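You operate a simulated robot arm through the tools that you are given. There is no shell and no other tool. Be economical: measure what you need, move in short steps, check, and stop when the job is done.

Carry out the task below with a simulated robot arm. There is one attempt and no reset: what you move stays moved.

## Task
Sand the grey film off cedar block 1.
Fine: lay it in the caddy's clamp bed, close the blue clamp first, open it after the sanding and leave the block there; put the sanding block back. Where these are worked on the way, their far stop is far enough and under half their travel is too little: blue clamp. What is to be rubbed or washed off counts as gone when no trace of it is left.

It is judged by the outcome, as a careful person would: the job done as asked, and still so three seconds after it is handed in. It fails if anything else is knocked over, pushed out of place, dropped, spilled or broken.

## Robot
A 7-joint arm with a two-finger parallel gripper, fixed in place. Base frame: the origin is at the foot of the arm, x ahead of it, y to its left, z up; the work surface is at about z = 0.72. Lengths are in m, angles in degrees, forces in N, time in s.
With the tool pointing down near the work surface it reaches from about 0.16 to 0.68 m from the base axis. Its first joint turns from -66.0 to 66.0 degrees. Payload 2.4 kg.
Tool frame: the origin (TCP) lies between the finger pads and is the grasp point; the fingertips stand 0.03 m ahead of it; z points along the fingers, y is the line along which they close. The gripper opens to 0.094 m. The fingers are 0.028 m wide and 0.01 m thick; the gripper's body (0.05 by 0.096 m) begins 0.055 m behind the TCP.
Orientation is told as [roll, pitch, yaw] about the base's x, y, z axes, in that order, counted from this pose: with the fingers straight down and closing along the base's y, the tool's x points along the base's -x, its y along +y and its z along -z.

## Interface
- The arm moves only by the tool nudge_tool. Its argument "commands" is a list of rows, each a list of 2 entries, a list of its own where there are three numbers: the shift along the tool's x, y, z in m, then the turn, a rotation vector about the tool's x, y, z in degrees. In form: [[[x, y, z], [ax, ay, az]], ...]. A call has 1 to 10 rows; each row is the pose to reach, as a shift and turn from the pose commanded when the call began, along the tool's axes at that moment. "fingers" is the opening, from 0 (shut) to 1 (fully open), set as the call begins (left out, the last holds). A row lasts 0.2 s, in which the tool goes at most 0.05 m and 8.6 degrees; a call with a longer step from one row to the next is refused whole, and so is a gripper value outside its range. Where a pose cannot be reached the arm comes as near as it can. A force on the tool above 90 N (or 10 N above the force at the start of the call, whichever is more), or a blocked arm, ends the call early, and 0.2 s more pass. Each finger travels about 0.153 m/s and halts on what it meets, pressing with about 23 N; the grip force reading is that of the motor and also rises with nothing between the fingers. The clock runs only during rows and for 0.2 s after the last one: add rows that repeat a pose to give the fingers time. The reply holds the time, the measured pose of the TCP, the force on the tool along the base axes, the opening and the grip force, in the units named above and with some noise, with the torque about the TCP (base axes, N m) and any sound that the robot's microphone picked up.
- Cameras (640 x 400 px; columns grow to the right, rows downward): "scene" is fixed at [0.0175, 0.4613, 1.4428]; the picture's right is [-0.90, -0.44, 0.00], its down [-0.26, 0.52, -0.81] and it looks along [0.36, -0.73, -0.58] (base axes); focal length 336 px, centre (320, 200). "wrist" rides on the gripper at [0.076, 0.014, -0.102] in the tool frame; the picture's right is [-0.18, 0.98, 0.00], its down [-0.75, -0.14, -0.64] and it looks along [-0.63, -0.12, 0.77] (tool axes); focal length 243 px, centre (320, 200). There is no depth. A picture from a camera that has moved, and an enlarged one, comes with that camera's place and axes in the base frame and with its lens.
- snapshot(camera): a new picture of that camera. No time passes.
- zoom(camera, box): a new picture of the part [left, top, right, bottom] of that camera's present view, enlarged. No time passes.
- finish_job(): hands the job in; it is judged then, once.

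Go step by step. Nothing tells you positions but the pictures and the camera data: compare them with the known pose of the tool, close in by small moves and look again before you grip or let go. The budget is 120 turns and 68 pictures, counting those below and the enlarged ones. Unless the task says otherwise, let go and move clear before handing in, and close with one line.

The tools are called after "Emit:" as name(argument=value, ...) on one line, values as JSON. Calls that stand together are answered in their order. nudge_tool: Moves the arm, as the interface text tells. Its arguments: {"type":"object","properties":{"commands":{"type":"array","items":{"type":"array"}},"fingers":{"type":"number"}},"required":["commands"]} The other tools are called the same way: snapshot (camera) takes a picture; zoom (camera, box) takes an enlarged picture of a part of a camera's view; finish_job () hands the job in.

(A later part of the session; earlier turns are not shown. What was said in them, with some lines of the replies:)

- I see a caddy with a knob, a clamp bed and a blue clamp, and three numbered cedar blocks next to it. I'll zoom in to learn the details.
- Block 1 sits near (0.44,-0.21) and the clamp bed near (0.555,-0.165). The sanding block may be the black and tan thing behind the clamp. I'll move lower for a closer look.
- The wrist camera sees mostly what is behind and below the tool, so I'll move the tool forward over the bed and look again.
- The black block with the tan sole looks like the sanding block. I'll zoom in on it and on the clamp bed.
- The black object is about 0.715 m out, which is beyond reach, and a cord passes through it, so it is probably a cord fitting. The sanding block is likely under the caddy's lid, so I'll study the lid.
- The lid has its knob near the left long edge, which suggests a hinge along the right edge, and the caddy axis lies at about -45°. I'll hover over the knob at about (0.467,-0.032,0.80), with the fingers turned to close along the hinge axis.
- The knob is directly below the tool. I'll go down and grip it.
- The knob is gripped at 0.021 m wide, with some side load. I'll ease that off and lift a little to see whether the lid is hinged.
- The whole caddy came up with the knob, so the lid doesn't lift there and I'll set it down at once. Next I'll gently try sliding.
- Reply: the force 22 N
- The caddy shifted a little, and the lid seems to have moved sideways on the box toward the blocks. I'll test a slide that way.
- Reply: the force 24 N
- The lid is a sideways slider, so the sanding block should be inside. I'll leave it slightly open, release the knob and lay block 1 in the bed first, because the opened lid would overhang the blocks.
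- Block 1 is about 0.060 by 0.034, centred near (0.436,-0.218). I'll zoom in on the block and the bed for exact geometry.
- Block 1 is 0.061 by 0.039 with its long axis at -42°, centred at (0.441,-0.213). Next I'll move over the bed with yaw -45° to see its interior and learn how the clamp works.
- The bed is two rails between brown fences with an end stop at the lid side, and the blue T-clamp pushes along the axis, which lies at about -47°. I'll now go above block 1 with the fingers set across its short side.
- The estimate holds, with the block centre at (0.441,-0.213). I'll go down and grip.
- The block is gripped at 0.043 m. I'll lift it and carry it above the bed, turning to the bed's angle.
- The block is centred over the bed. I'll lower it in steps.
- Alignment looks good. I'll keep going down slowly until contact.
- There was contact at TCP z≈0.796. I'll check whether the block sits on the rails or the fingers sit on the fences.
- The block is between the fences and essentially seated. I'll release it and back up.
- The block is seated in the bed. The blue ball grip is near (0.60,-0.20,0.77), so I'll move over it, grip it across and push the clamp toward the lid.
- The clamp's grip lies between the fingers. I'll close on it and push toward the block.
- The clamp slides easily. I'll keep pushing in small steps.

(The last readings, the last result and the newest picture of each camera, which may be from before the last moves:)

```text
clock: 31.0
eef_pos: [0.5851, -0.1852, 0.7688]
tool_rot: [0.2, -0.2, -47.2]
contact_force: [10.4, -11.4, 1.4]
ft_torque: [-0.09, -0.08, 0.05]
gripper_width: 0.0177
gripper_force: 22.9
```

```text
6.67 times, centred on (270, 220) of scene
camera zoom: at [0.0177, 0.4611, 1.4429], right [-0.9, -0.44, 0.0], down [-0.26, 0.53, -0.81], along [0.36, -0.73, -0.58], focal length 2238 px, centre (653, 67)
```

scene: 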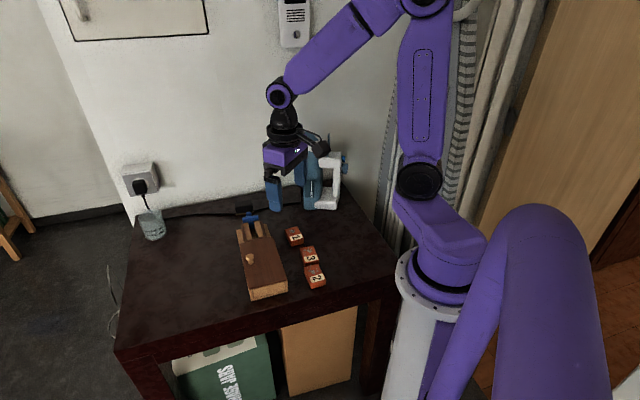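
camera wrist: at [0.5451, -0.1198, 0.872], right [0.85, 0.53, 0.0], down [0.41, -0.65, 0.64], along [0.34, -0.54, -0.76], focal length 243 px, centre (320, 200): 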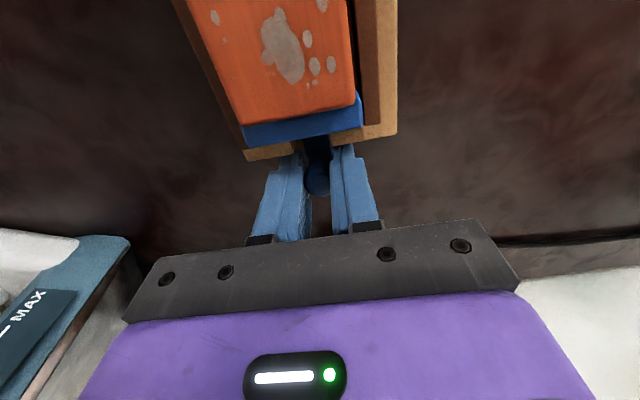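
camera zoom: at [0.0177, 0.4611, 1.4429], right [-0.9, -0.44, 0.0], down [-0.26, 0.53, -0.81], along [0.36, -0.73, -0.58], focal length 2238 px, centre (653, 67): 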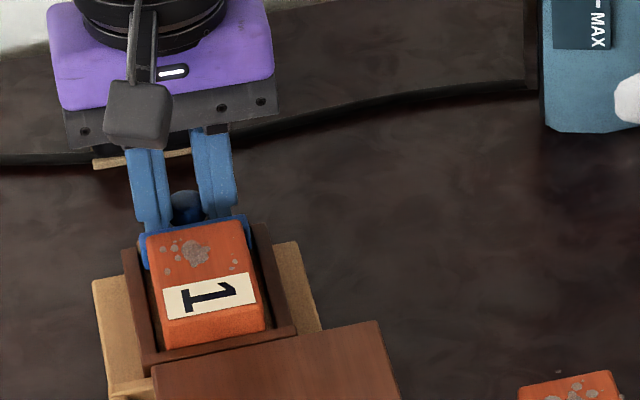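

The clamp has travelled about 0.03 m and is firm against the block, which is against the stop. I'll release and rise.

Emit:
nudge_tool(commands=[[[-0.003, 0, 0], [0, 0, 0]], [[-0.003, 0, 0], [0, 0, 0]], [[-0.003, 0, 0], [0, 0, 0]], [[-0.003, 0, -0.04], [0, 0, 0]], [[0.0, 0, -0.08], [0, 0, 0]], [[0.03, 0, -0.11], [0, 0, 0]]], fingers=0.4)

Emit:
snapshot(camera="wrist")

```text
clock: 32.4
eef_pos: [0.5647, -0.1617, 0.8805]
tool_rot: [0.0, 0.1, -47.1]
contact_force: [-0.1, 0.3, 0.4]
ft_torque: [0.01, -0.01, 0.01]
gripper_width: 0.0377
gripper_force: 0.1
```

```text
26 pictures are left
camera wrist: at [0.5252, -0.0958, 0.9827], right [0.85, 0.53, 0.0], down [0.41, -0.65, 0.64], along [0.34, -0.54, -0.77], focal length 243 px, centre (320, 200)
```

wrist: 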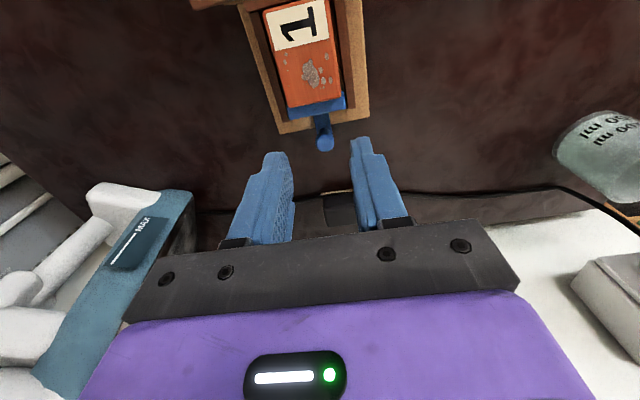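

The clamp bar sits tight on the block. Next I'll go back above the lid knob near (0.449,-0.035).

Emit:
nudge_tool(commands=[[[0.035, 0, 0], [0, 0, 0]], [[0.07, 0, 0], [0, 0, 0]], [[0.105, 0, 0], [0, 0, 0]], [[0.14, 0, 0], [0, 0, 0]], [[0.1716, 0.0015, 0.01], [0, 0, 0]]], fingers=0.6)

Emit:
snapshot(camera="wrist")

```text
clock: 33.6
eef_pos: [0.4455, -0.0344, 0.869]
tool_rot: [0.0, 0.0, -47.2]
contact_force: [0.1, 0.3, -0.2]
ft_torque: [0.0, -0.01, 0.01]
gripper_width: 0.0564
gripper_force: 0.0
```

```text
25 pictures are left
camera wrist: at [0.4071, 0.0311, 0.9716], right [0.85, 0.53, 0.0], down [0.41, -0.65, 0.64], along [0.34, -0.54, -0.77], focal length 243 px, centre (320, 200)
```

wrist: 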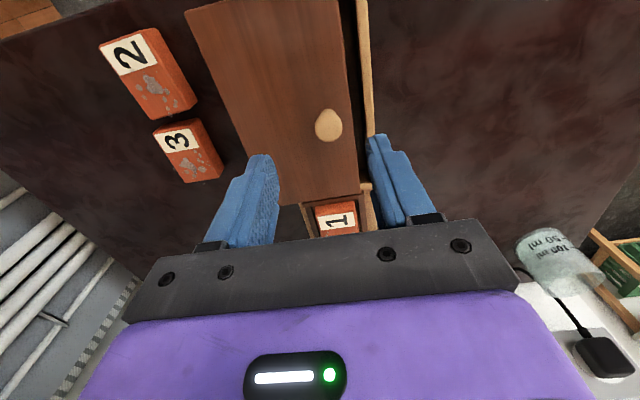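

Emit:
nudge_tool(commands=[[[0.006, 0.0085, 0.02], [0, 0, 0]], [[0.006, 0.0085, 0.04], [0, 0, 0]], [[0.006, 0.0085, 0.057], [0, 0, 0]], [[0.006, 0.0085, 0.057], [0, 0, 0]]])

Emit:
nudge_tool(commands=[[[0, 0, 0], [0, 0, 0]], [[0, 0, 0], [0, 0, 0]], [[0, 0, 0], [0, 0, 0]]], fingers=0)

Emit:
nudge_tool(commands=[[[0, -0.01, 0], [0, 0, 0]], [[0, -0.02, 0], [0, 0, 0]], [[0, -0.03, 0], [0, 0, 0]], [[0, -0.03, 0], [0, 0, 0]]])

Emit:
zoom(camera="scene", box=[220, 190, 340, 310])

```text
clock: 34.6
eef_pos: [0.4512, -0.0248, 0.8115]
tool_rot: [0.1, 0.1, -47.2]
contact_force: [-0.3, 0.3, 0.6]
ft_torque: [-0.02, -0.02, 0.02]
gripper_width: 0.0563
gripper_force: 0.1
```

```text
clock: 35.4
eef_pos: [0.4501, -0.0249, 0.8115]
tool_rot: [-0.1, 0.1, -47.2]
contact_force: [0.7, -0.4, 0.2]
ft_torque: [-0.04, -0.05, 0.11]
gripper_width: 0.0199
gripper_force: 23.0
```

```text
clock: 36.4
eef_pos: [0.4274, -0.0464, 0.8126]
tool_rot: [0.0, 0.1, -47.2]
contact_force: [-1.3, 3.2, -0.1]
ft_torque: [-0.04, -0.08, 0.19]
gripper_width: 0.0197
gripper_force: 23.2
```

```text
3.33 times, centred on (280, 250) of scene
camera zoom: at [0.0176, 0.4614, 1.4428], right [-0.9, -0.44, 0.0], down [-0.26, 0.52, -0.81], along [0.36, -0.73, -0.58], focal length 1119 px, centre (453, 33)
```

zoom: 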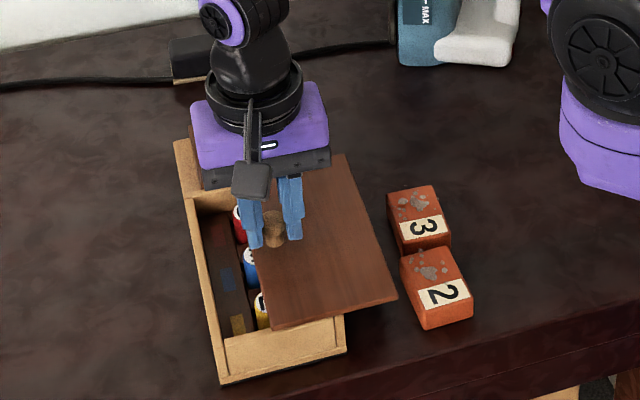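

The lid slides freely and the contents show inside. I'll continue opening.

Emit:
nudge_tool(commands=[[[0, -0.01, 0], [0, 0, 0]], [[0, -0.02, 0], [0, 0, 0]], [[0, -0.03, 0], [0, 0, 0]], [[0, -0.03, 0], [0, 0, 0]]])

Emit:
zoom(camera="scene", box=[220, 190, 340, 310])

```text
clock: 37.4
eef_pos: [0.4059, -0.0674, 0.8124]
tool_rot: [0.0, -0.1, -47.2]
contact_force: [-5.0, 6.4, 15.6]
ft_torque: [0.02, 0.07, 0.15]
gripper_width: 0.0199
gripper_force: 22.6
```

```text
3.33 times, centred on (280, 250) of scene
camera zoom: at [0.0172, 0.4615, 1.4427], right [-0.9, -0.44, 0.0], down [-0.26, 0.52, -0.81], along [0.36, -0.73, -0.58], focal length 1119 px, centre (453, 33)
```

zoom: 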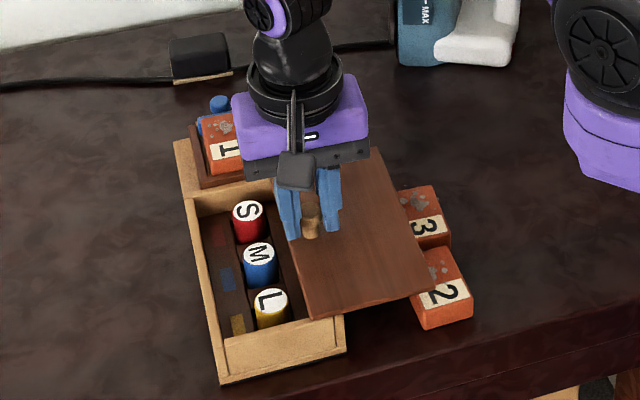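

Inside are pegs S, M and L in a rack, not a sanding block. I'll look more closely at the black and tan object and at the rest of the compartment.

Emit:
zoom(camera="scene", box=[230, 195, 280, 225])

Emit:
zoom(camera="scene", box=[235, 235, 310, 310])

```text
12.80 times, centred on (255, 210) of scene
camera zoom: at [0.0172, 0.4615, 1.4427], right [-0.9, -0.44, 0.0], down [-0.26, 0.52, -0.81], along [0.36, -0.73, -0.58], focal length 4296 px, centre (1152, 72)
```

zoom: 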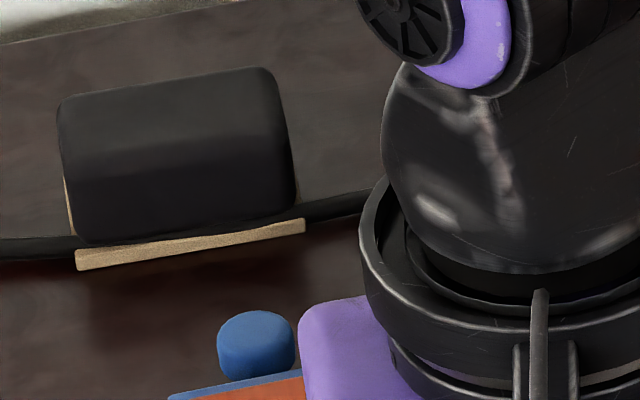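

```text
5.33 times, centred on (272, 272) of scene
camera zoom: at [0.0172, 0.4615, 1.4427], right [-0.9, -0.44, 0.0], down [-0.26, 0.52, -0.81], along [0.36, -0.73, -0.58], focal length 1790 px, centre (573, -187)
```

zoom: 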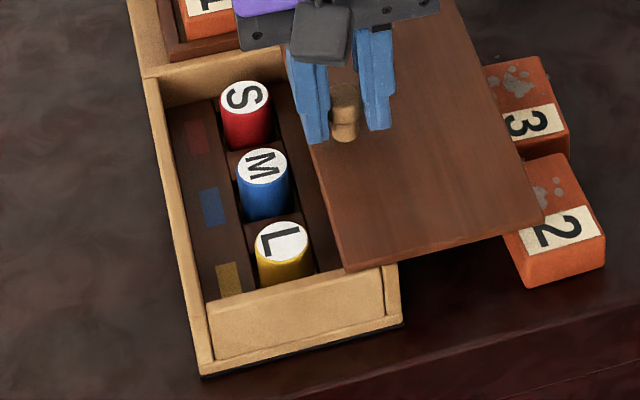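

The compartment holds only pegs, so the black block with the tan sole, standing by the back edge near (0.67,-0.265), must be the sanding block. I'll slide the lid shut again first.

Emit:
nudge_tool(commands=[[[0, 0.01, 0], [0, 0, 0]], [[0, 0.02, 0], [0, 0, 0]], [[0, 0.03, 0], [0, 0, 0]], [[0, 0.04, 0], [0, 0, 0]], [[0, 0.05, 0], [0, 0, 0]], [[0, 0.06, 0], [0, 0, 0]], [[0, 0.06, 0], [0, 0, 0]]])

Emit:
zoom(camera="scene", box=[220, 190, 340, 310])

```text
clock: 39.0
eef_pos: [0.4496, -0.0257, 0.8113]
tool_rot: [0.0, 0.0, -47.2]
contact_force: [-5.0, 3.9, -1.0]
ft_torque: [0.3, 0.3, 0.08]
gripper_width: 0.0199
gripper_force: 23.2
```

```text
3.33 times, centred on (280, 250) of scene
camera zoom: at [0.0174, 0.4614, 1.4427], right [-0.9, -0.44, 0.0], down [-0.26, 0.52, -0.81], along [0.36, -0.73, -0.58], focal length 1119 px, centre (453, 33)
```

zoom: 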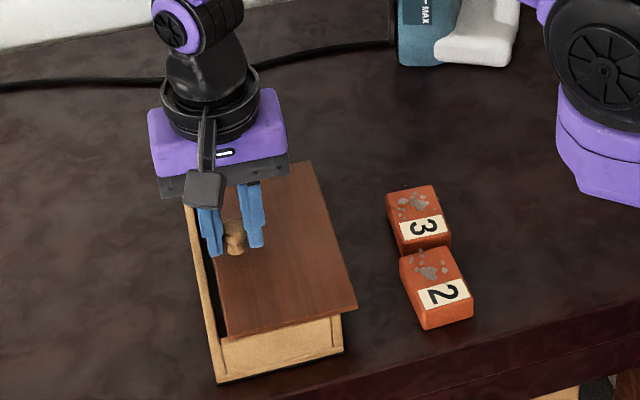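

Emit:
nudge_tool(commands=[[[0, 0.004, 0], [0, 0, 0]], [[0, 0.007, 0], [0, 0, 0]], [[0, 0.01, 0], [0, 0, 0]], [[0, 0.012, 0], [0, 0, 0]], [[0, 0.013, 0], [0, 0, 0]]])

Emit:
zoom(camera="scene", box=[220, 190, 340, 310])

```text
clock: 40.2
eef_pos: [0.46, -0.016, 0.8128]
tool_rot: [0.0, -0.1, -47.2]
contact_force: [-7.9, 7.1, 10.5]
ft_torque: [0.14, 0.18, 0.12]
gripper_width: 0.0197
gripper_force: 22.6
```

```text
3.33 times, centred on (280, 250) of scene
camera zoom: at [0.0172, 0.4615, 1.4427], right [-0.9, -0.44, 0.0], down [-0.26, 0.52, -0.81], along [0.36, -0.73, -0.58], focal length 1119 px, centre (453, 33)
```

zoom: 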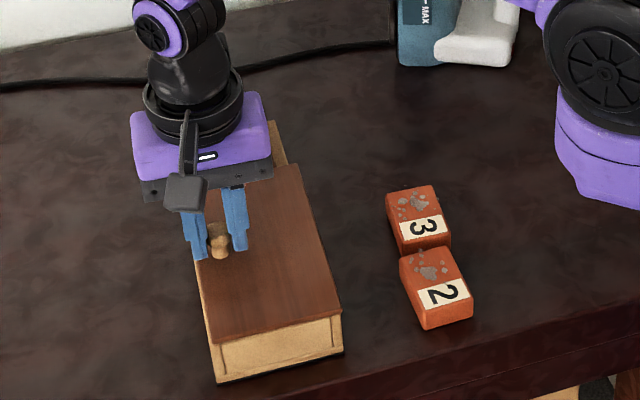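

The lid is closed again. I'll release the knob, rise and travel toward the sanding block for a look.

Emit:
nudge_tool(commands=[[[0, 0, 0], [0, 0, 0]], [[0, 0, 0], [0, 0, 0]], [[0, 0, -0.04], [0, 0, 0]], [[0, 0, -0.08], [0, 0, 0]], [[-0.03, 0, -0.1], [0, 0, 0]], [[-0.07, 0, -0.1], [0, 0, 0]], [[-0.11, 0, -0.1], [0, 0, 0]], [[-0.15, -0.01, -0.1], [0, 0, 0]], [[-0.18, -0.02, -0.1], [0, 0, 0]]], fingers=0.6)

Emit:
nudge_tool(commands=[[[-0.01, -0.01, 0], [0, -8, 0]], [[-0.02, -0.02, 0], [0, -16, 0]], [[-0.03, -0.025, 0], [0, -20, 0]]], fingers=1)

Emit:
snapshot(camera="wrist")

```text
clock: 42.2
eef_pos: [0.5669, -0.1613, 0.9134]
tool_rot: [0.0, 0.0, -47.2]
contact_force: [-0.7, -0.3, -0.1]
ft_torque: [0.0, -0.01, -0.01]
gripper_width: 0.0566
gripper_force: 0.1
```

```text
clock: 43.0
eef_pos: [0.5697, -0.1995, 0.912]
tool_rot: [-0.1, -20.1, -47.2]
contact_force: [-0.6, -0.4, -0.7]
ft_torque: [0.01, 0.02, 0.01]
gripper_width: 0.094
gripper_force: 0.0
```

```text
18 pictures are left
camera wrist: at [0.5088, -0.1129, 0.9832], right [0.84, 0.54, 0.06], down [0.23, -0.45, 0.86], along [0.5, -0.71, -0.5], focal length 243 px, centre (320, 200)
```

wrist: 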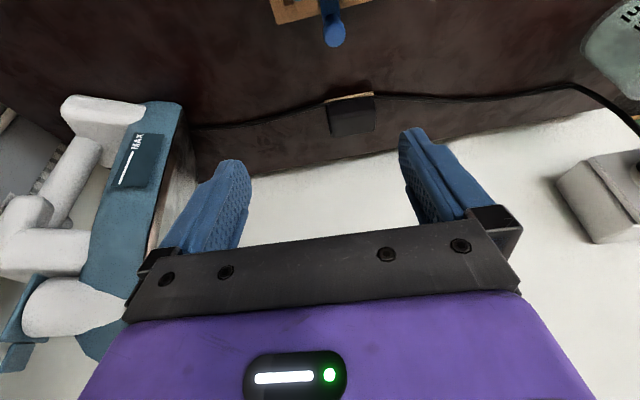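

Emit:
zoom(camera="wrist", box=[305, 75, 405, 150])

```text
5.33 times, centred on (355, 112) of wrist
camera zoom: at [0.5088, -0.1129, 0.9832], right [0.84, 0.54, 0.06], down [0.23, -0.45, 0.86], along [0.5, -0.71, -0.5], focal length 1294 px, centre (133, 667)
```

zoom: 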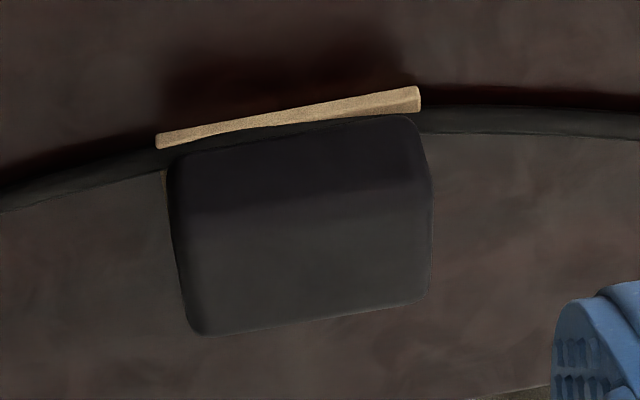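

The sanding block is about 0.057 by 0.039, centred near (0.679,-0.268) with its top near 0.746. I'll approach it with the tool tilted 20° outward so it can reach.

Emit:
nudge_tool(commands=[[[-0.02, 0.01, 0.025], [0.2, 0, 0.6]], [[-0.04, 0.02, 0.05], [0.4, 0, 1.2]], [[-0.06, 0.027, 0.08], [0.6, 0, 1.8]], [[-0.0816, 0.0341, 0.117], [0.79, 0, 2.16]], [[-0.0816, 0.0341, 0.117], [0.79, 0, 2.16]]], fingers=1)

Emit:
snapshot(camera="wrist")

```text
clock: 44.2
eef_pos: [0.6731, -0.2636, 0.8316]
tool_rot: [-0.1, -19.9, -49.5]
contact_force: [0.6, -0.2, 0.8]
ft_torque: [0.0, -0.01, 0.0]
gripper_width: 0.094
gripper_force: 0.0
```

```text
16 pictures are left
camera wrist: at [0.6162, -0.1732, 0.902], right [0.86, 0.51, 0.06], down [0.21, -0.46, 0.86], along [0.46, -0.73, -0.51], focal length 243 px, centre (320, 200)
```

wrist: 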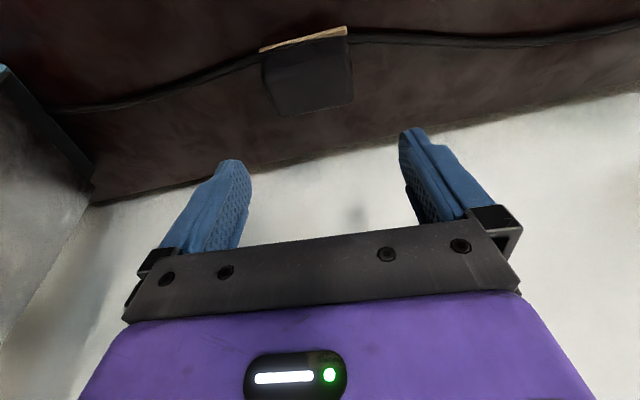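

Emit:
zoom(camera="wrist", box=[245, 10, 375, 130])

```text
3.33 times, centred on (310, 70) of wrist
camera zoom: at [0.6162, -0.1732, 0.902], right [0.86, 0.51, 0.06], down [0.21, -0.46, 0.86], along [0.46, -0.73, -0.51], focal length 809 px, centre (353, 633)
```

zoom: 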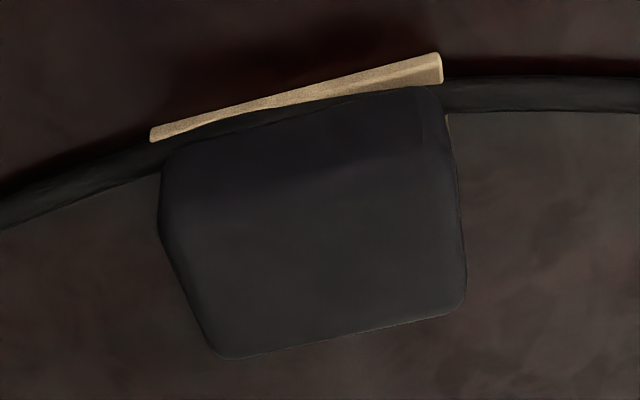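

The estimate is now consistent, with the sander centre at about (0.6735,-0.2665) and its top at about 0.747. I'll go down around it.

Emit:
nudge_tool(commands=[[[0.01, -0.0019, 0.022], [0, 0, 0]], [[0.02, -0.0019, 0.044], [0, 0, 0]], [[0.026, -0.0019, 0.058], [0, 0, 0]], [[0.0294, -0.0019, 0.0648], [0, 0, 0]], [[0.0294, -0.0019, 0.0648], [0, 0, 0]]])

Emit:
snapshot(camera="wrist")

```text
clock: 45.4
eef_pos: [0.6681, -0.2618, 0.7596]
tool_rot: [-0.1, -20.0, -49.6]
contact_force: [-0.1, 0.2, -0.1]
ft_torque: [-0.03, 0.01, 0.0]
gripper_width: 0.0938
gripper_force: 0.1
```

```text
14 pictures are left
camera wrist: at [0.6117, -0.1713, 0.8297], right [0.86, 0.51, 0.06], down [0.21, -0.46, 0.86], along [0.47, -0.73, -0.5], focal length 243 px, centre (320, 200)
```

wrist: 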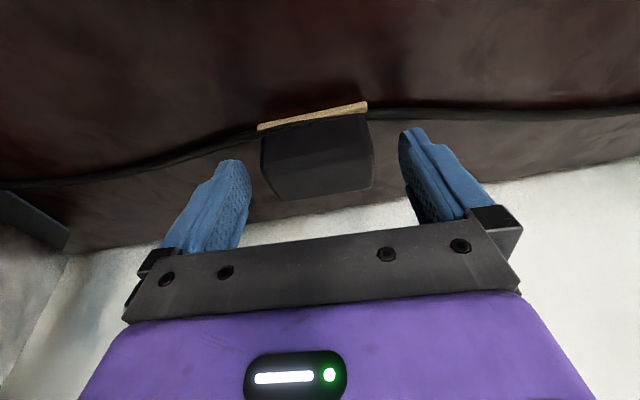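

The sander is between the fingers. I'll close on it and make a small lift.

Emit:
nudge_tool(commands=[[[0, 0, 0], [0, 0, 0]], [[0, 0, 0], [0, 0, 0]], [[0, 0, 0], [0, 0, 0]]], fingers=0)

Emit:
nudge_tool(commands=[[[-0.0068, 0, -0.0188], [0, 0, 0]], [[-0.0137, 0, -0.0376], [0, 0, 0]], [[-0.0205, 0, -0.0564], [0, 0, 0]], [[-0.0274, 0, -0.0752], [0, 0, 0]]])

Emit:
zoom(camera="scene", box=[210, 150, 310, 250])

```text
clock: 46.2
eef_pos: [0.6686, -0.2617, 0.7581]
tool_rot: [0.0, -19.9, -49.5]
contact_force: [-0.1, 0.4, -0.2]
ft_torque: [0.02, -0.02, -0.05]
gripper_width: 0.0637
gripper_force: 23.0
```

```text
clock: 47.2
eef_pos: [0.6699, -0.262, 0.8404]
tool_rot: [-0.1, -20.1, -49.5]
contact_force: [-0.5, 0.2, -0.5]
ft_torque: [0.0, 0.01, -0.02]
gripper_width: 0.0638
gripper_force: 23.0
```

```text
4.00 times, centred on (260, 200) of scene
camera zoom: at [0.0175, 0.4613, 1.4428], right [-0.9, -0.44, 0.0], down [-0.26, 0.52, -0.81], along [0.36, -0.73, -0.58], focal length 1342 px, centre (560, 200)
```

zoom: 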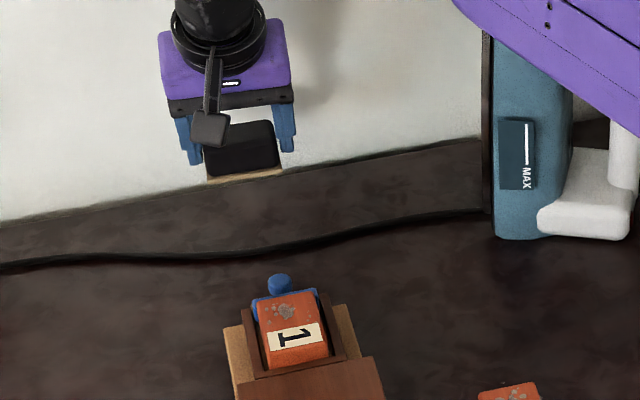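

The sanding block is in hand with its sole flat. I'll carry it over block 1 at constant orientation.

Emit:
nudge_tool(commands=[[[0.0358, -0.004, -0.013], [0, 0, 0]], [[0.0716, -0.008, -0.0261], [0, 0, 0]], [[0.1074, -0.012, -0.0391], [0, 0, 0]], [[0.1432, -0.016, -0.0522], [0, 0, 0]], [[0.179, -0.02, -0.0652], [0, 0, 0]], [[0.179, -0.02, -0.0652], [0, 0, 0]]])

Emit:
zoom(camera="scene", box=[215, 180, 305, 250])

```text
clock: 48.6
eef_pos: [0.5299, -0.1279, 0.8382]
tool_rot: [0.0, -20.1, -49.4]
contact_force: [-0.4, 0.5, -0.9]
ft_torque: [-0.05, 0.03, 0.02]
gripper_width: 0.0634
gripper_force: 23.1
```

```text
5.71 times, centred on (260, 215) of scene
camera zoom: at [0.0175, 0.4613, 1.4428], right [-0.9, -0.44, 0.0], down [-0.26, 0.52, -0.81], along [0.36, -0.73, -0.58], focal length 1918 px, centre (663, 114)
```

zoom: 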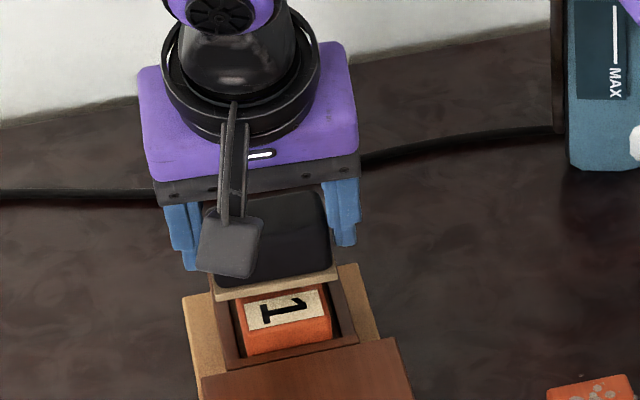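

The sole covers the film area. I'll lower it gently to contact.

Emit:
nudge_tool(commands=[[[0.0041, 0, 0.0113], [0, 0, 0]], [[0.0068, 0, 0.0188], [0, 0, 0]], [[0.0075, 0, 0.0207], [0, 0, 0]], [[0.0082, 0, 0.0226], [0, 0, 0]]])

```text
clock: 49.6
eef_pos: [0.5313, -0.128, 0.8155]
tool_rot: [0.2, -20.1, -49.5]
contact_force: [5.3, -0.9, 17.3]
ft_torque: [-0.05, -0.13, 0.0]
gripper_width: 0.064
gripper_force: 22.8
```

Contact is good at 17 N. I'll rub back and forth.

Emit:
nudge_tool(commands=[[[-0.0094, 0, 0.0034], [0, 0, 0]], [[0, 0, 0], [0, 0, 0]], [[0.0094, 0, -0.0034], [0, 0, 0]], [[0, 0.003, 0], [0, 0, 0]], [[-0.0094, 0.005, 0.0034], [0, 0, 0]], [[0.0094, 0.005, -0.0034], [0, 0, 0]], [[-0.0094, -0.005, 0.0034], [0, 0, 0]], [[0.0094, -0.005, -0.0034], [0, 0, 0]], [[-0.0094, 0, 0.0034], [0, 0, 0]], [[0, 0, 0], [0, 0, 0]]])

Emit:
nudge_tool(commands=[[[-0.0094, 0, 0.0034], [0, 0, 0]], [[0, 0, 0], [0, 0, 0]], [[0.0094, 0, -0.0034], [0, 0, 0]], [[0, 0.003, 0], [0, 0, 0]], [[-0.0094, 0.005, 0.0034], [0, 0, 0]], [[0.0094, 0.005, -0.0034], [0, 0, 0]], [[-0.0094, -0.005, 0.0034], [0, 0, 0]], [[0.0094, -0.005, -0.0034], [0, 0, 0]], [[-0.0094, 0, 0.0034], [0, 0, 0]], [[0, 0, 0], [0, 0, 0]]])

```text
clock: 51.8
eef_pos: [0.5285, -0.1293, 0.8141]
tool_rot: [0.1, -20.0, -49.5]
contact_force: [0.1, -1.6, -1.2]
ft_torque: [-0.04, 0.0, 0.05]
gripper_width: 0.0639
gripper_force: 22.8
```

```text
clock: 54.0
eef_pos: [0.5296, -0.1296, 0.8146]
tool_rot: [0.0, -20.0, -49.5]
contact_force: [-0.1, 1.0, -1.1]
ft_torque: [-0.02, 0.02, 0.02]
gripper_width: 0.0641
gripper_force: 23.0
```

The contact force dropped to zero, so I'll press a bit more, rub again, then lift and look.

Emit:
nudge_tool(commands=[[[0.001, 0, 0.0028], [0, 0, 0]], [[-0.0084, 0, 0.0062], [0, 0, 0]], [[0.0104, 0, -0.0006], [0, 0, 0]], [[-0.0084, 0.005, 0.0062], [0, 0, 0]], [[0.0104, 0.005, -0.0006], [0, 0, 0]], [[-0.0084, -0.005, 0.0062], [0, 0, 0]], [[0.0104, -0.005, -0.0006], [0, 0, 0]], [[0.001, 0, 0.0028], [0, 0, 0]]])

Emit:
nudge_tool(commands=[[[-0.0094, 0, 0.0034], [0, 0, 0]], [[0.0094, 0, -0.0034], [0, 0, 0]], [[-0.0094, 0.005, 0.0034], [0, 0, 0]], [[0.0094, 0.005, -0.0034], [0, 0, 0]], [[0, 0, 0], [0, 0, 0]], [[-0.01, 0, -0.0282], [0, 0, 0]], [[-0.04, 0, -0.05], [0, 0, 0]], [[-0.07, 0, -0.06], [0, 0, 0]]])

Emit:
zoom(camera="scene", box=[225, 200, 295, 250])

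```text
clock: 55.8
eef_pos: [0.5285, -0.1284, 0.8111]
tool_rot: [-0.2, -19.9, -49.5]
contact_force: [-2.4, 1.5, 6.1]
ft_torque: [-0.11, -0.03, -0.02]
gripper_width: 0.0642
gripper_force: 22.5
```

```text
clock: 57.6
eef_pos: [0.5606, -0.1631, 0.8917]
tool_rot: [0.0, -20.0, -49.5]
contact_force: [0.1, 0.0, -0.2]
ft_torque: [-0.04, -0.01, 0.01]
gripper_width: 0.064
gripper_force: 23.2
```

```text
8.00 times, centred on (260, 225) of scene
camera zoom: at [0.0175, 0.4614, 1.4428], right [-0.9, -0.44, 0.0], down [-0.26, 0.52, -0.81], along [0.36, -0.73, -0.58], focal length 2685 px, centre (800, 0)
```

zoom: 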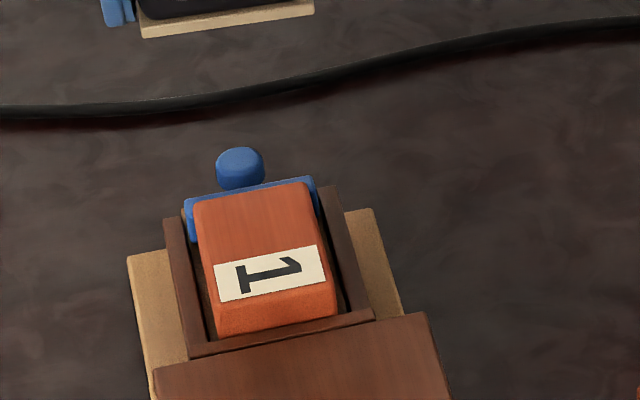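

Emit:
zoom(camera="scene", box=[244, 220, 270, 240])

```text
16.00 times, centred on (257, 230) of scene
camera zoom: at [0.0175, 0.4614, 1.4428], right [-0.9, -0.44, 0.0], down [-0.26, 0.52, -0.81], along [0.36, -0.73, -0.58], focal length 5370 px, centre (1328, -280)
```

zoom: 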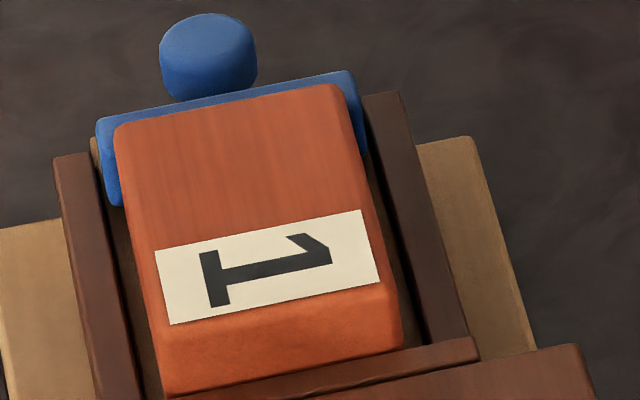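

The block is clean with no trace of grey. I'll return the sanding block to its original spot.

Emit:
nudge_tool(commands=[[[-0.03, 0.0045, 0.01], [0, 0, 0]], [[-0.06, 0.009, 0.035], [0, 0, 0]], [[-0.085, 0.0135, 0.07], [0, 0, 0]], [[-0.1, 0.0178, 0.105], [0, 0, 0]], [[-0.1049, 0.0178, 0.1358], [0, 0, 0]], [[-0.1049, 0.0178, 0.1358], [0, 0, 0]]])

```text
clock: 59.0
eef_pos: [0.6675, -0.2625, 0.8014]
tool_rot: [0.0, -20.0, -49.5]
contact_force: [0.6, -0.1, -1.7]
ft_torque: [0.0, -0.01, 0.0]
gripper_width: 0.0637
gripper_force: 22.9
```

Now I'll lower it slowly to the table.

Emit:
nudge_tool(commands=[[[0.0068, 0, 0.0188], [0, 0, 0]], [[0.012, 0, 0.0329], [0, 0, 0]], [[0.0137, 0, 0.0376], [0, 0, 0]], [[0.0144, 0, 0.0395], [0, 0, 0]], [[0.0149, 0, 0.0409], [0, 0, 0]]])

```text
clock: 60.2
eef_pos: [0.6681, -0.2626, 0.7568]
tool_rot: [0.1, -20.1, -49.5]
contact_force: [0.2, 0.3, -1.5]
ft_torque: [-0.01, 0.02, 0.03]
gripper_width: 0.0641
gripper_force: 22.4
```

Emit:
nudge_tool(commands=[[[0.0003, 0, 0.001], [0, 0, 0]], [[0.0007, 0, 0.0019], [0, 0, 0]], [[0.001, 0, 0.0028], [0, 0, 0]]])

Emit:
snapshot(camera="wrist")

```text
clock: 61.0
eef_pos: [0.6663, -0.2609, 0.7551]
tool_rot: [-0.1, -20.0, -49.5]
contact_force: [-0.1, 0.3, -0.6]
ft_torque: [0.02, -0.01, 0.03]
gripper_width: 0.064
gripper_force: 23.6
```

```text
9 pictures are left
camera wrist: at [0.6101, -0.1709, 0.8251], right [0.86, 0.51, 0.06], down [0.21, -0.46, 0.86], along [0.47, -0.73, -0.5], focal length 243 px, centre (320, 200)
```

wrist: 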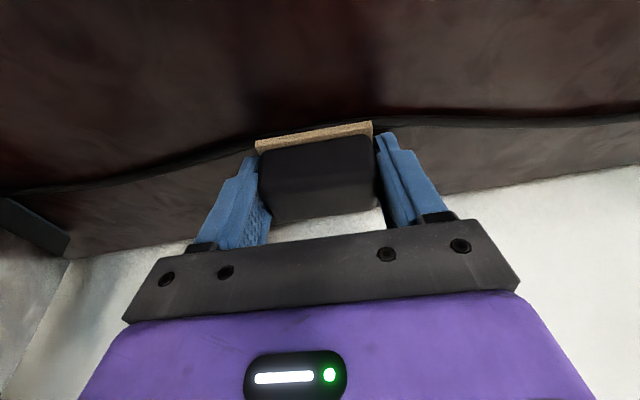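

The sander slid up a few mm in the grip while sanding, so the fingertips are nearly at the table and its horizontal place matches the original. I'll go the last 2 mm down and release gently.

Emit:
nudge_tool(commands=[[[0.0003, 0, 0.001], [0, 0, 0]], [[0.0009, 0, 0.0024], [0, 0, 0]], [[0.0013, 0, 0.0036], [0, 0, 0]]])

```text
clock: 61.8
eef_pos: [0.6683, -0.2629, 0.7536]
tool_rot: [0.1, -20.4, -49.5]
contact_force: [-7.5, 4.8, 24.0]
ft_torque: [-0.3, 0.89, -0.31]
gripper_width: 0.0639
gripper_force: 22.8
```

Contact made. I'll ease off 1 mm and open the fingers.

Emit:
nudge_tool(commands=[[[-0.0004, 0, -0.0012], [0, 0, 0]], [[-0.0004, 0, -0.0012], [0, 0, 0]]])

Emit:
nudge_tool(commands=[[[0, 0, 0], [0, 0, 0]], [[0, 0, 0], [0, 0, 0]]], fingers=0.74)

Emit:
nudge_tool(commands=[[[0, 0, 0], [0, 0, 0]], [[0, 0, 0], [0, 0, 0]]], fingers=1)

Emit:
snapshot(camera="wrist")

```text
clock: 62.4
eef_pos: [0.6669, -0.2628, 0.7519]
tool_rot: [0.1, -20.2, -49.5]
contact_force: [-2.5, 1.9, 22.9]
ft_torque: [-0.44, 0.68, -0.17]
gripper_width: 0.0638
gripper_force: 22.4
```

```text
clock: 63.0
eef_pos: [0.6692, -0.2616, 0.7524]
tool_rot: [0.1, -20.3, -49.5]
contact_force: [6.2, 1.3, 18.6]
ft_torque: [-0.33, 0.28, 0.14]
gripper_width: 0.0656
gripper_force: 0.0
```

```text
clock: 63.6
eef_pos: [0.6697, -0.2585, 0.7526]
tool_rot: [0.1, -20.1, -49.5]
contact_force: [3.8, 16.7, 25.6]
ft_torque: [-0.11, 0.7, -0.41]
gripper_width: 0.0855
gripper_force: 0.1
```

```text
8 pictures are left
camera wrist: at [0.6116, -0.1692, 0.8237], right [0.86, 0.51, 0.07], down [0.21, -0.46, 0.86], along [0.47, -0.73, -0.5], focal length 243 px, centre (320, 200)
```

wrist: 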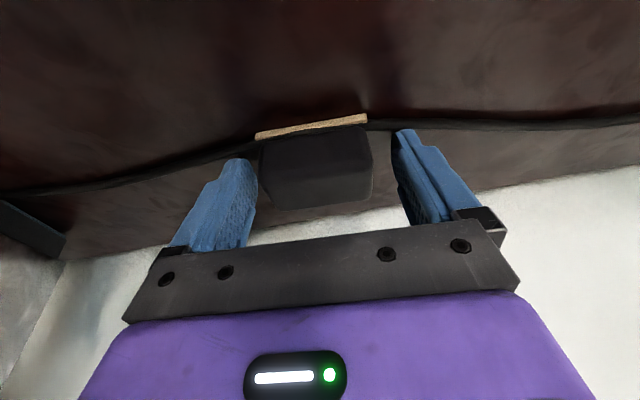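

The sander is back within about 1–2 mm of its original spot. I'll rise straight up.

Emit:
nudge_tool(commands=[[[-0.001, 0, -0.0028], [0, 0, 0]], [[-0.0017, 0, -0.0047], [0, 0, 0]], [[-0.0068, 0, -0.0188], [0, 0, 0]], [[-0.0171, 0, -0.047], [0, 0, 0]], [[-0.0308, 0, -0.0846], [0, 0, 0]]], fingers=1)

Emit:
zoom(camera="scene", box=[220, 180, 310, 250])

```text
clock: 64.8
eef_pos: [0.6665, -0.2635, 0.8406]
tool_rot: [-0.1, -19.9, -49.5]
contact_force: [0.0, 1.0, -0.2]
ft_torque: [-0.02, 0.0, -0.01]
gripper_width: 0.0941
gripper_force: 0.0
```

```text
5.71 times, centred on (265, 215) of scene
camera zoom: at [0.0175, 0.4613, 1.4428], right [-0.9, -0.44, 0.0], down [-0.26, 0.52, -0.81], along [0.36, -0.73, -0.58], focal length 1918 px, centre (634, 114)
```

zoom: 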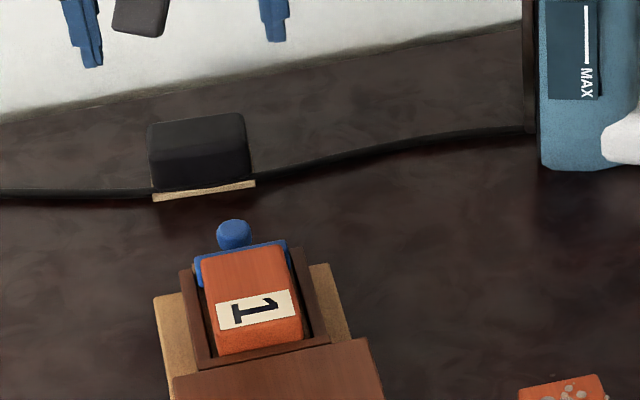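

The sanding block is back. I'll return to vertical and go over the clamp grip to open it.

Emit:
nudge_tool(commands=[[[0.03, -0.003, -0.011], [0, 6, 0]], [[0.06, -0.006, -0.022], [0, 12, 0]], [[0.085, -0.009, -0.031], [0, 18, 0]], [[0.1024, -0.0114, -0.0373], [0, 20, 0]], [[0.1024, -0.0114, -0.0373], [0, 20, 0]]], fingers=0.5)

Emit:
nudge_tool(commands=[[[0, 0, 0.01], [0, 0, -2.3]], [[0, 0, 0.01], [0, 0, -2.3]]])

Emit:
snapshot(camera="wrist")

```text
clock: 66.0
eef_pos: [0.5871, -0.1877, 0.8414]
tool_rot: [-0.1, 0.1, -49.5]
contact_force: [0.1, 0.3, -0.2]
ft_torque: [0.01, -0.01, 0.03]
gripper_width: 0.0471
gripper_force: 0.0
```

```text
clock: 66.6
eef_pos: [0.5881, -0.186, 0.8329]
tool_rot: [-0.1, 0.0, -47.2]
contact_force: [0.3, -0.1, -0.6]
ft_torque: [0.0, 0.01, -0.01]
gripper_width: 0.0467
gripper_force: 0.1
```

```text
6 pictures are left
camera wrist: at [0.5481, -0.1212, 0.9346], right [0.85, 0.53, 0.0], down [0.41, -0.65, 0.64], along [0.34, -0.54, -0.77], focal length 243 px, centre (320, 200)
```

wrist: 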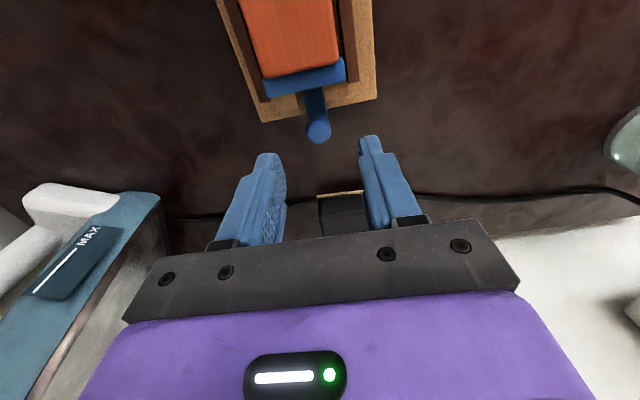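

Emit:
nudge_tool(commands=[[[-0.0035, -0.001, 0.025], [0, 0, 0]], [[-0.0035, -0.001, 0.05], [0, 0, 0]], [[-0.0035, -0.001, 0.0645], [0, 0, 0]], [[-0.0035, -0.001, 0.0645], [0, 0, 0]]])

Emit:
nudge_tool(commands=[[[0, 0, 0], [0, 0, 0]], [[0, 0, 0], [0, 0, 0]], [[0, 0, 0], [0, 0, 0]]], fingers=0)

Emit:
nudge_tool(commands=[[[-0.006, 0, 0], [0, 0, 0]], [[-0.012, 0, 0], [0, 0, 0]], [[-0.018, 0, 0], [0, 0, 0]], [[-0.022, 0, 0], [0, 0, 0]], [[-0.022, 0, 0], [0, 0, 0]]])

Emit:
nudge_tool(commands=[[[-0.002, 0, 0], [0, 0, 0]], [[-0.004, 0, 0], [0, 0, 0]], [[-0.006, 0, 0], [0, 0, 0]], [[-0.006, 0, 0], [0, 0, 0]]])

```text
clock: 67.6
eef_pos: [0.5883, -0.1909, 0.7676]
tool_rot: [-0.1, 0.0, -47.2]
contact_force: [0.1, -0.2, 0.0]
ft_torque: [-0.06, -0.01, 0.0]
gripper_width: 0.0469
gripper_force: 0.1
```

```text
clock: 68.4
eef_pos: [0.5883, -0.1903, 0.7665]
tool_rot: [0.0, 0.1, -47.2]
contact_force: [2.3, 1.5, 0.4]
ft_torque: [-0.17, -0.2, 0.19]
gripper_width: 0.0179
gripper_force: 23.1
```

```text
clock: 69.6
eef_pos: [0.6034, -0.2059, 0.7675]
tool_rot: [0.0, 0.0, -47.2]
contact_force: [-1.3, 3.3, 2.1]
ft_torque: [0.52, 0.49, 0.16]
gripper_width: 0.0181
gripper_force: 22.5
```

```text
clock: 70.6
eef_pos: [0.6085, -0.2087, 0.7671]
tool_rot: [0.0, 0.1, -47.0]
contact_force: [-10.4, 8.8, 9.1]
ft_torque: [0.16, 0.15, 0.14]
gripper_width: 0.0179
gripper_force: 22.9
```

The clamp has reached its open stop. I'll release and move clear, then check.

Emit:
nudge_tool(commands=[[[0, 0, 0], [0, 0, 0]], [[0, 0, 0], [0, 0, 0]], [[0, 0, -0.03], [0, 0, 0]], [[0, 0, -0.07], [0, 0, 0]], [[0.03, 0, -0.11], [0, 0, 0]], [[0.07, 0, -0.13], [0, 0, 0]], [[0.11, 0, -0.15], [0, 0, 0]]], fingers=0.5)

Emit:
snapshot(camera="wrist")

Emit:
zoom(camera="scene", box=[220, 190, 340, 310])

```text
clock: 72.2
eef_pos: [0.5339, -0.1283, 0.9161]
tool_rot: [0.0, 0.0, -47.2]
contact_force: [-0.2, 0.9, 0.1]
ft_torque: [-0.01, -0.02, 0.02]
gripper_width: 0.047
gripper_force: 0.0
```

```text
5 pictures are left
camera wrist: at [0.494, -0.0629, 1.0194], right [0.85, 0.53, 0.0], down [0.41, -0.65, 0.64], along [0.34, -0.54, -0.77], focal length 243 px, centre (320, 200)
```

wrist: 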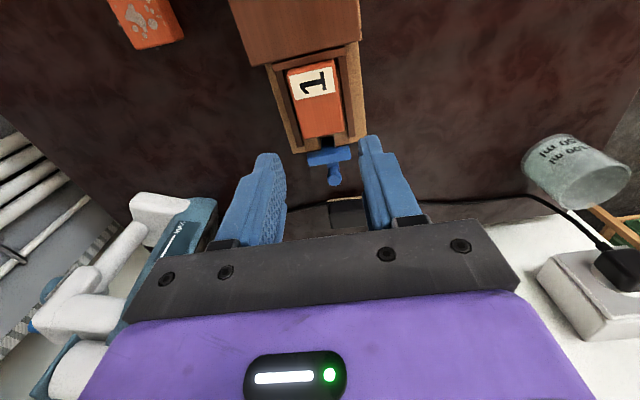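

```text
3.33 times, centred on (280, 250) of scene
camera zoom: at [0.0175, 0.4613, 1.4428], right [-0.9, -0.44, 0.0], down [-0.26, 0.52, -0.81], along [0.36, -0.73, -0.58], focal length 1119 px, centre (453, 33)
```

zoom: 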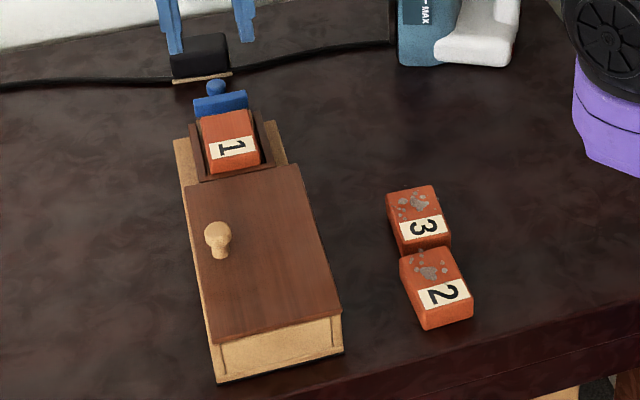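

The clamp is open, the block lies in the bed, and the sander and lid are back in place. One last close check of the sanded face.

Emit:
zoom(camera="wrist", box=[270, 45, 370, 145])

```text
4.00 times, centred on (320, 95) of wrist
camera zoom: at [0.494, -0.0629, 1.0194], right [0.85, 0.53, 0.0], down [0.41, -0.65, 0.64], along [0.34, -0.54, -0.77], focal length 970 px, centre (320, 620)
```

zoom: 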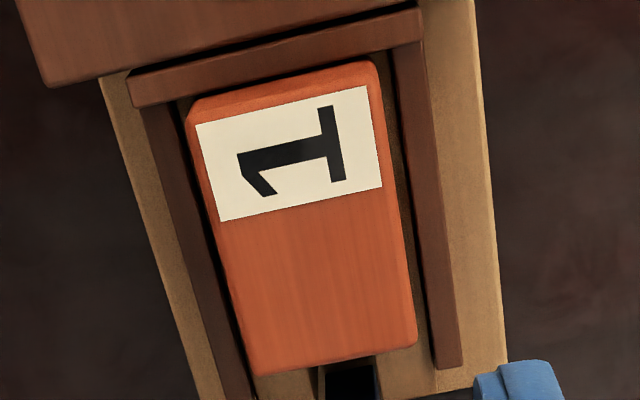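

The sanded face shows no trace of grey, and the arm is clear of everything. I'm handing the job in.

Emit:
finish_job()

```text
The job is handed in.
```

Cedar block 1 is sanded clean and lies in the clamp bed with the blue clamp open. The sanding block is back in its place, within about 2 mm, after a final drop of a few millimetres. The caddy has shifted a few millimetres from where it started.
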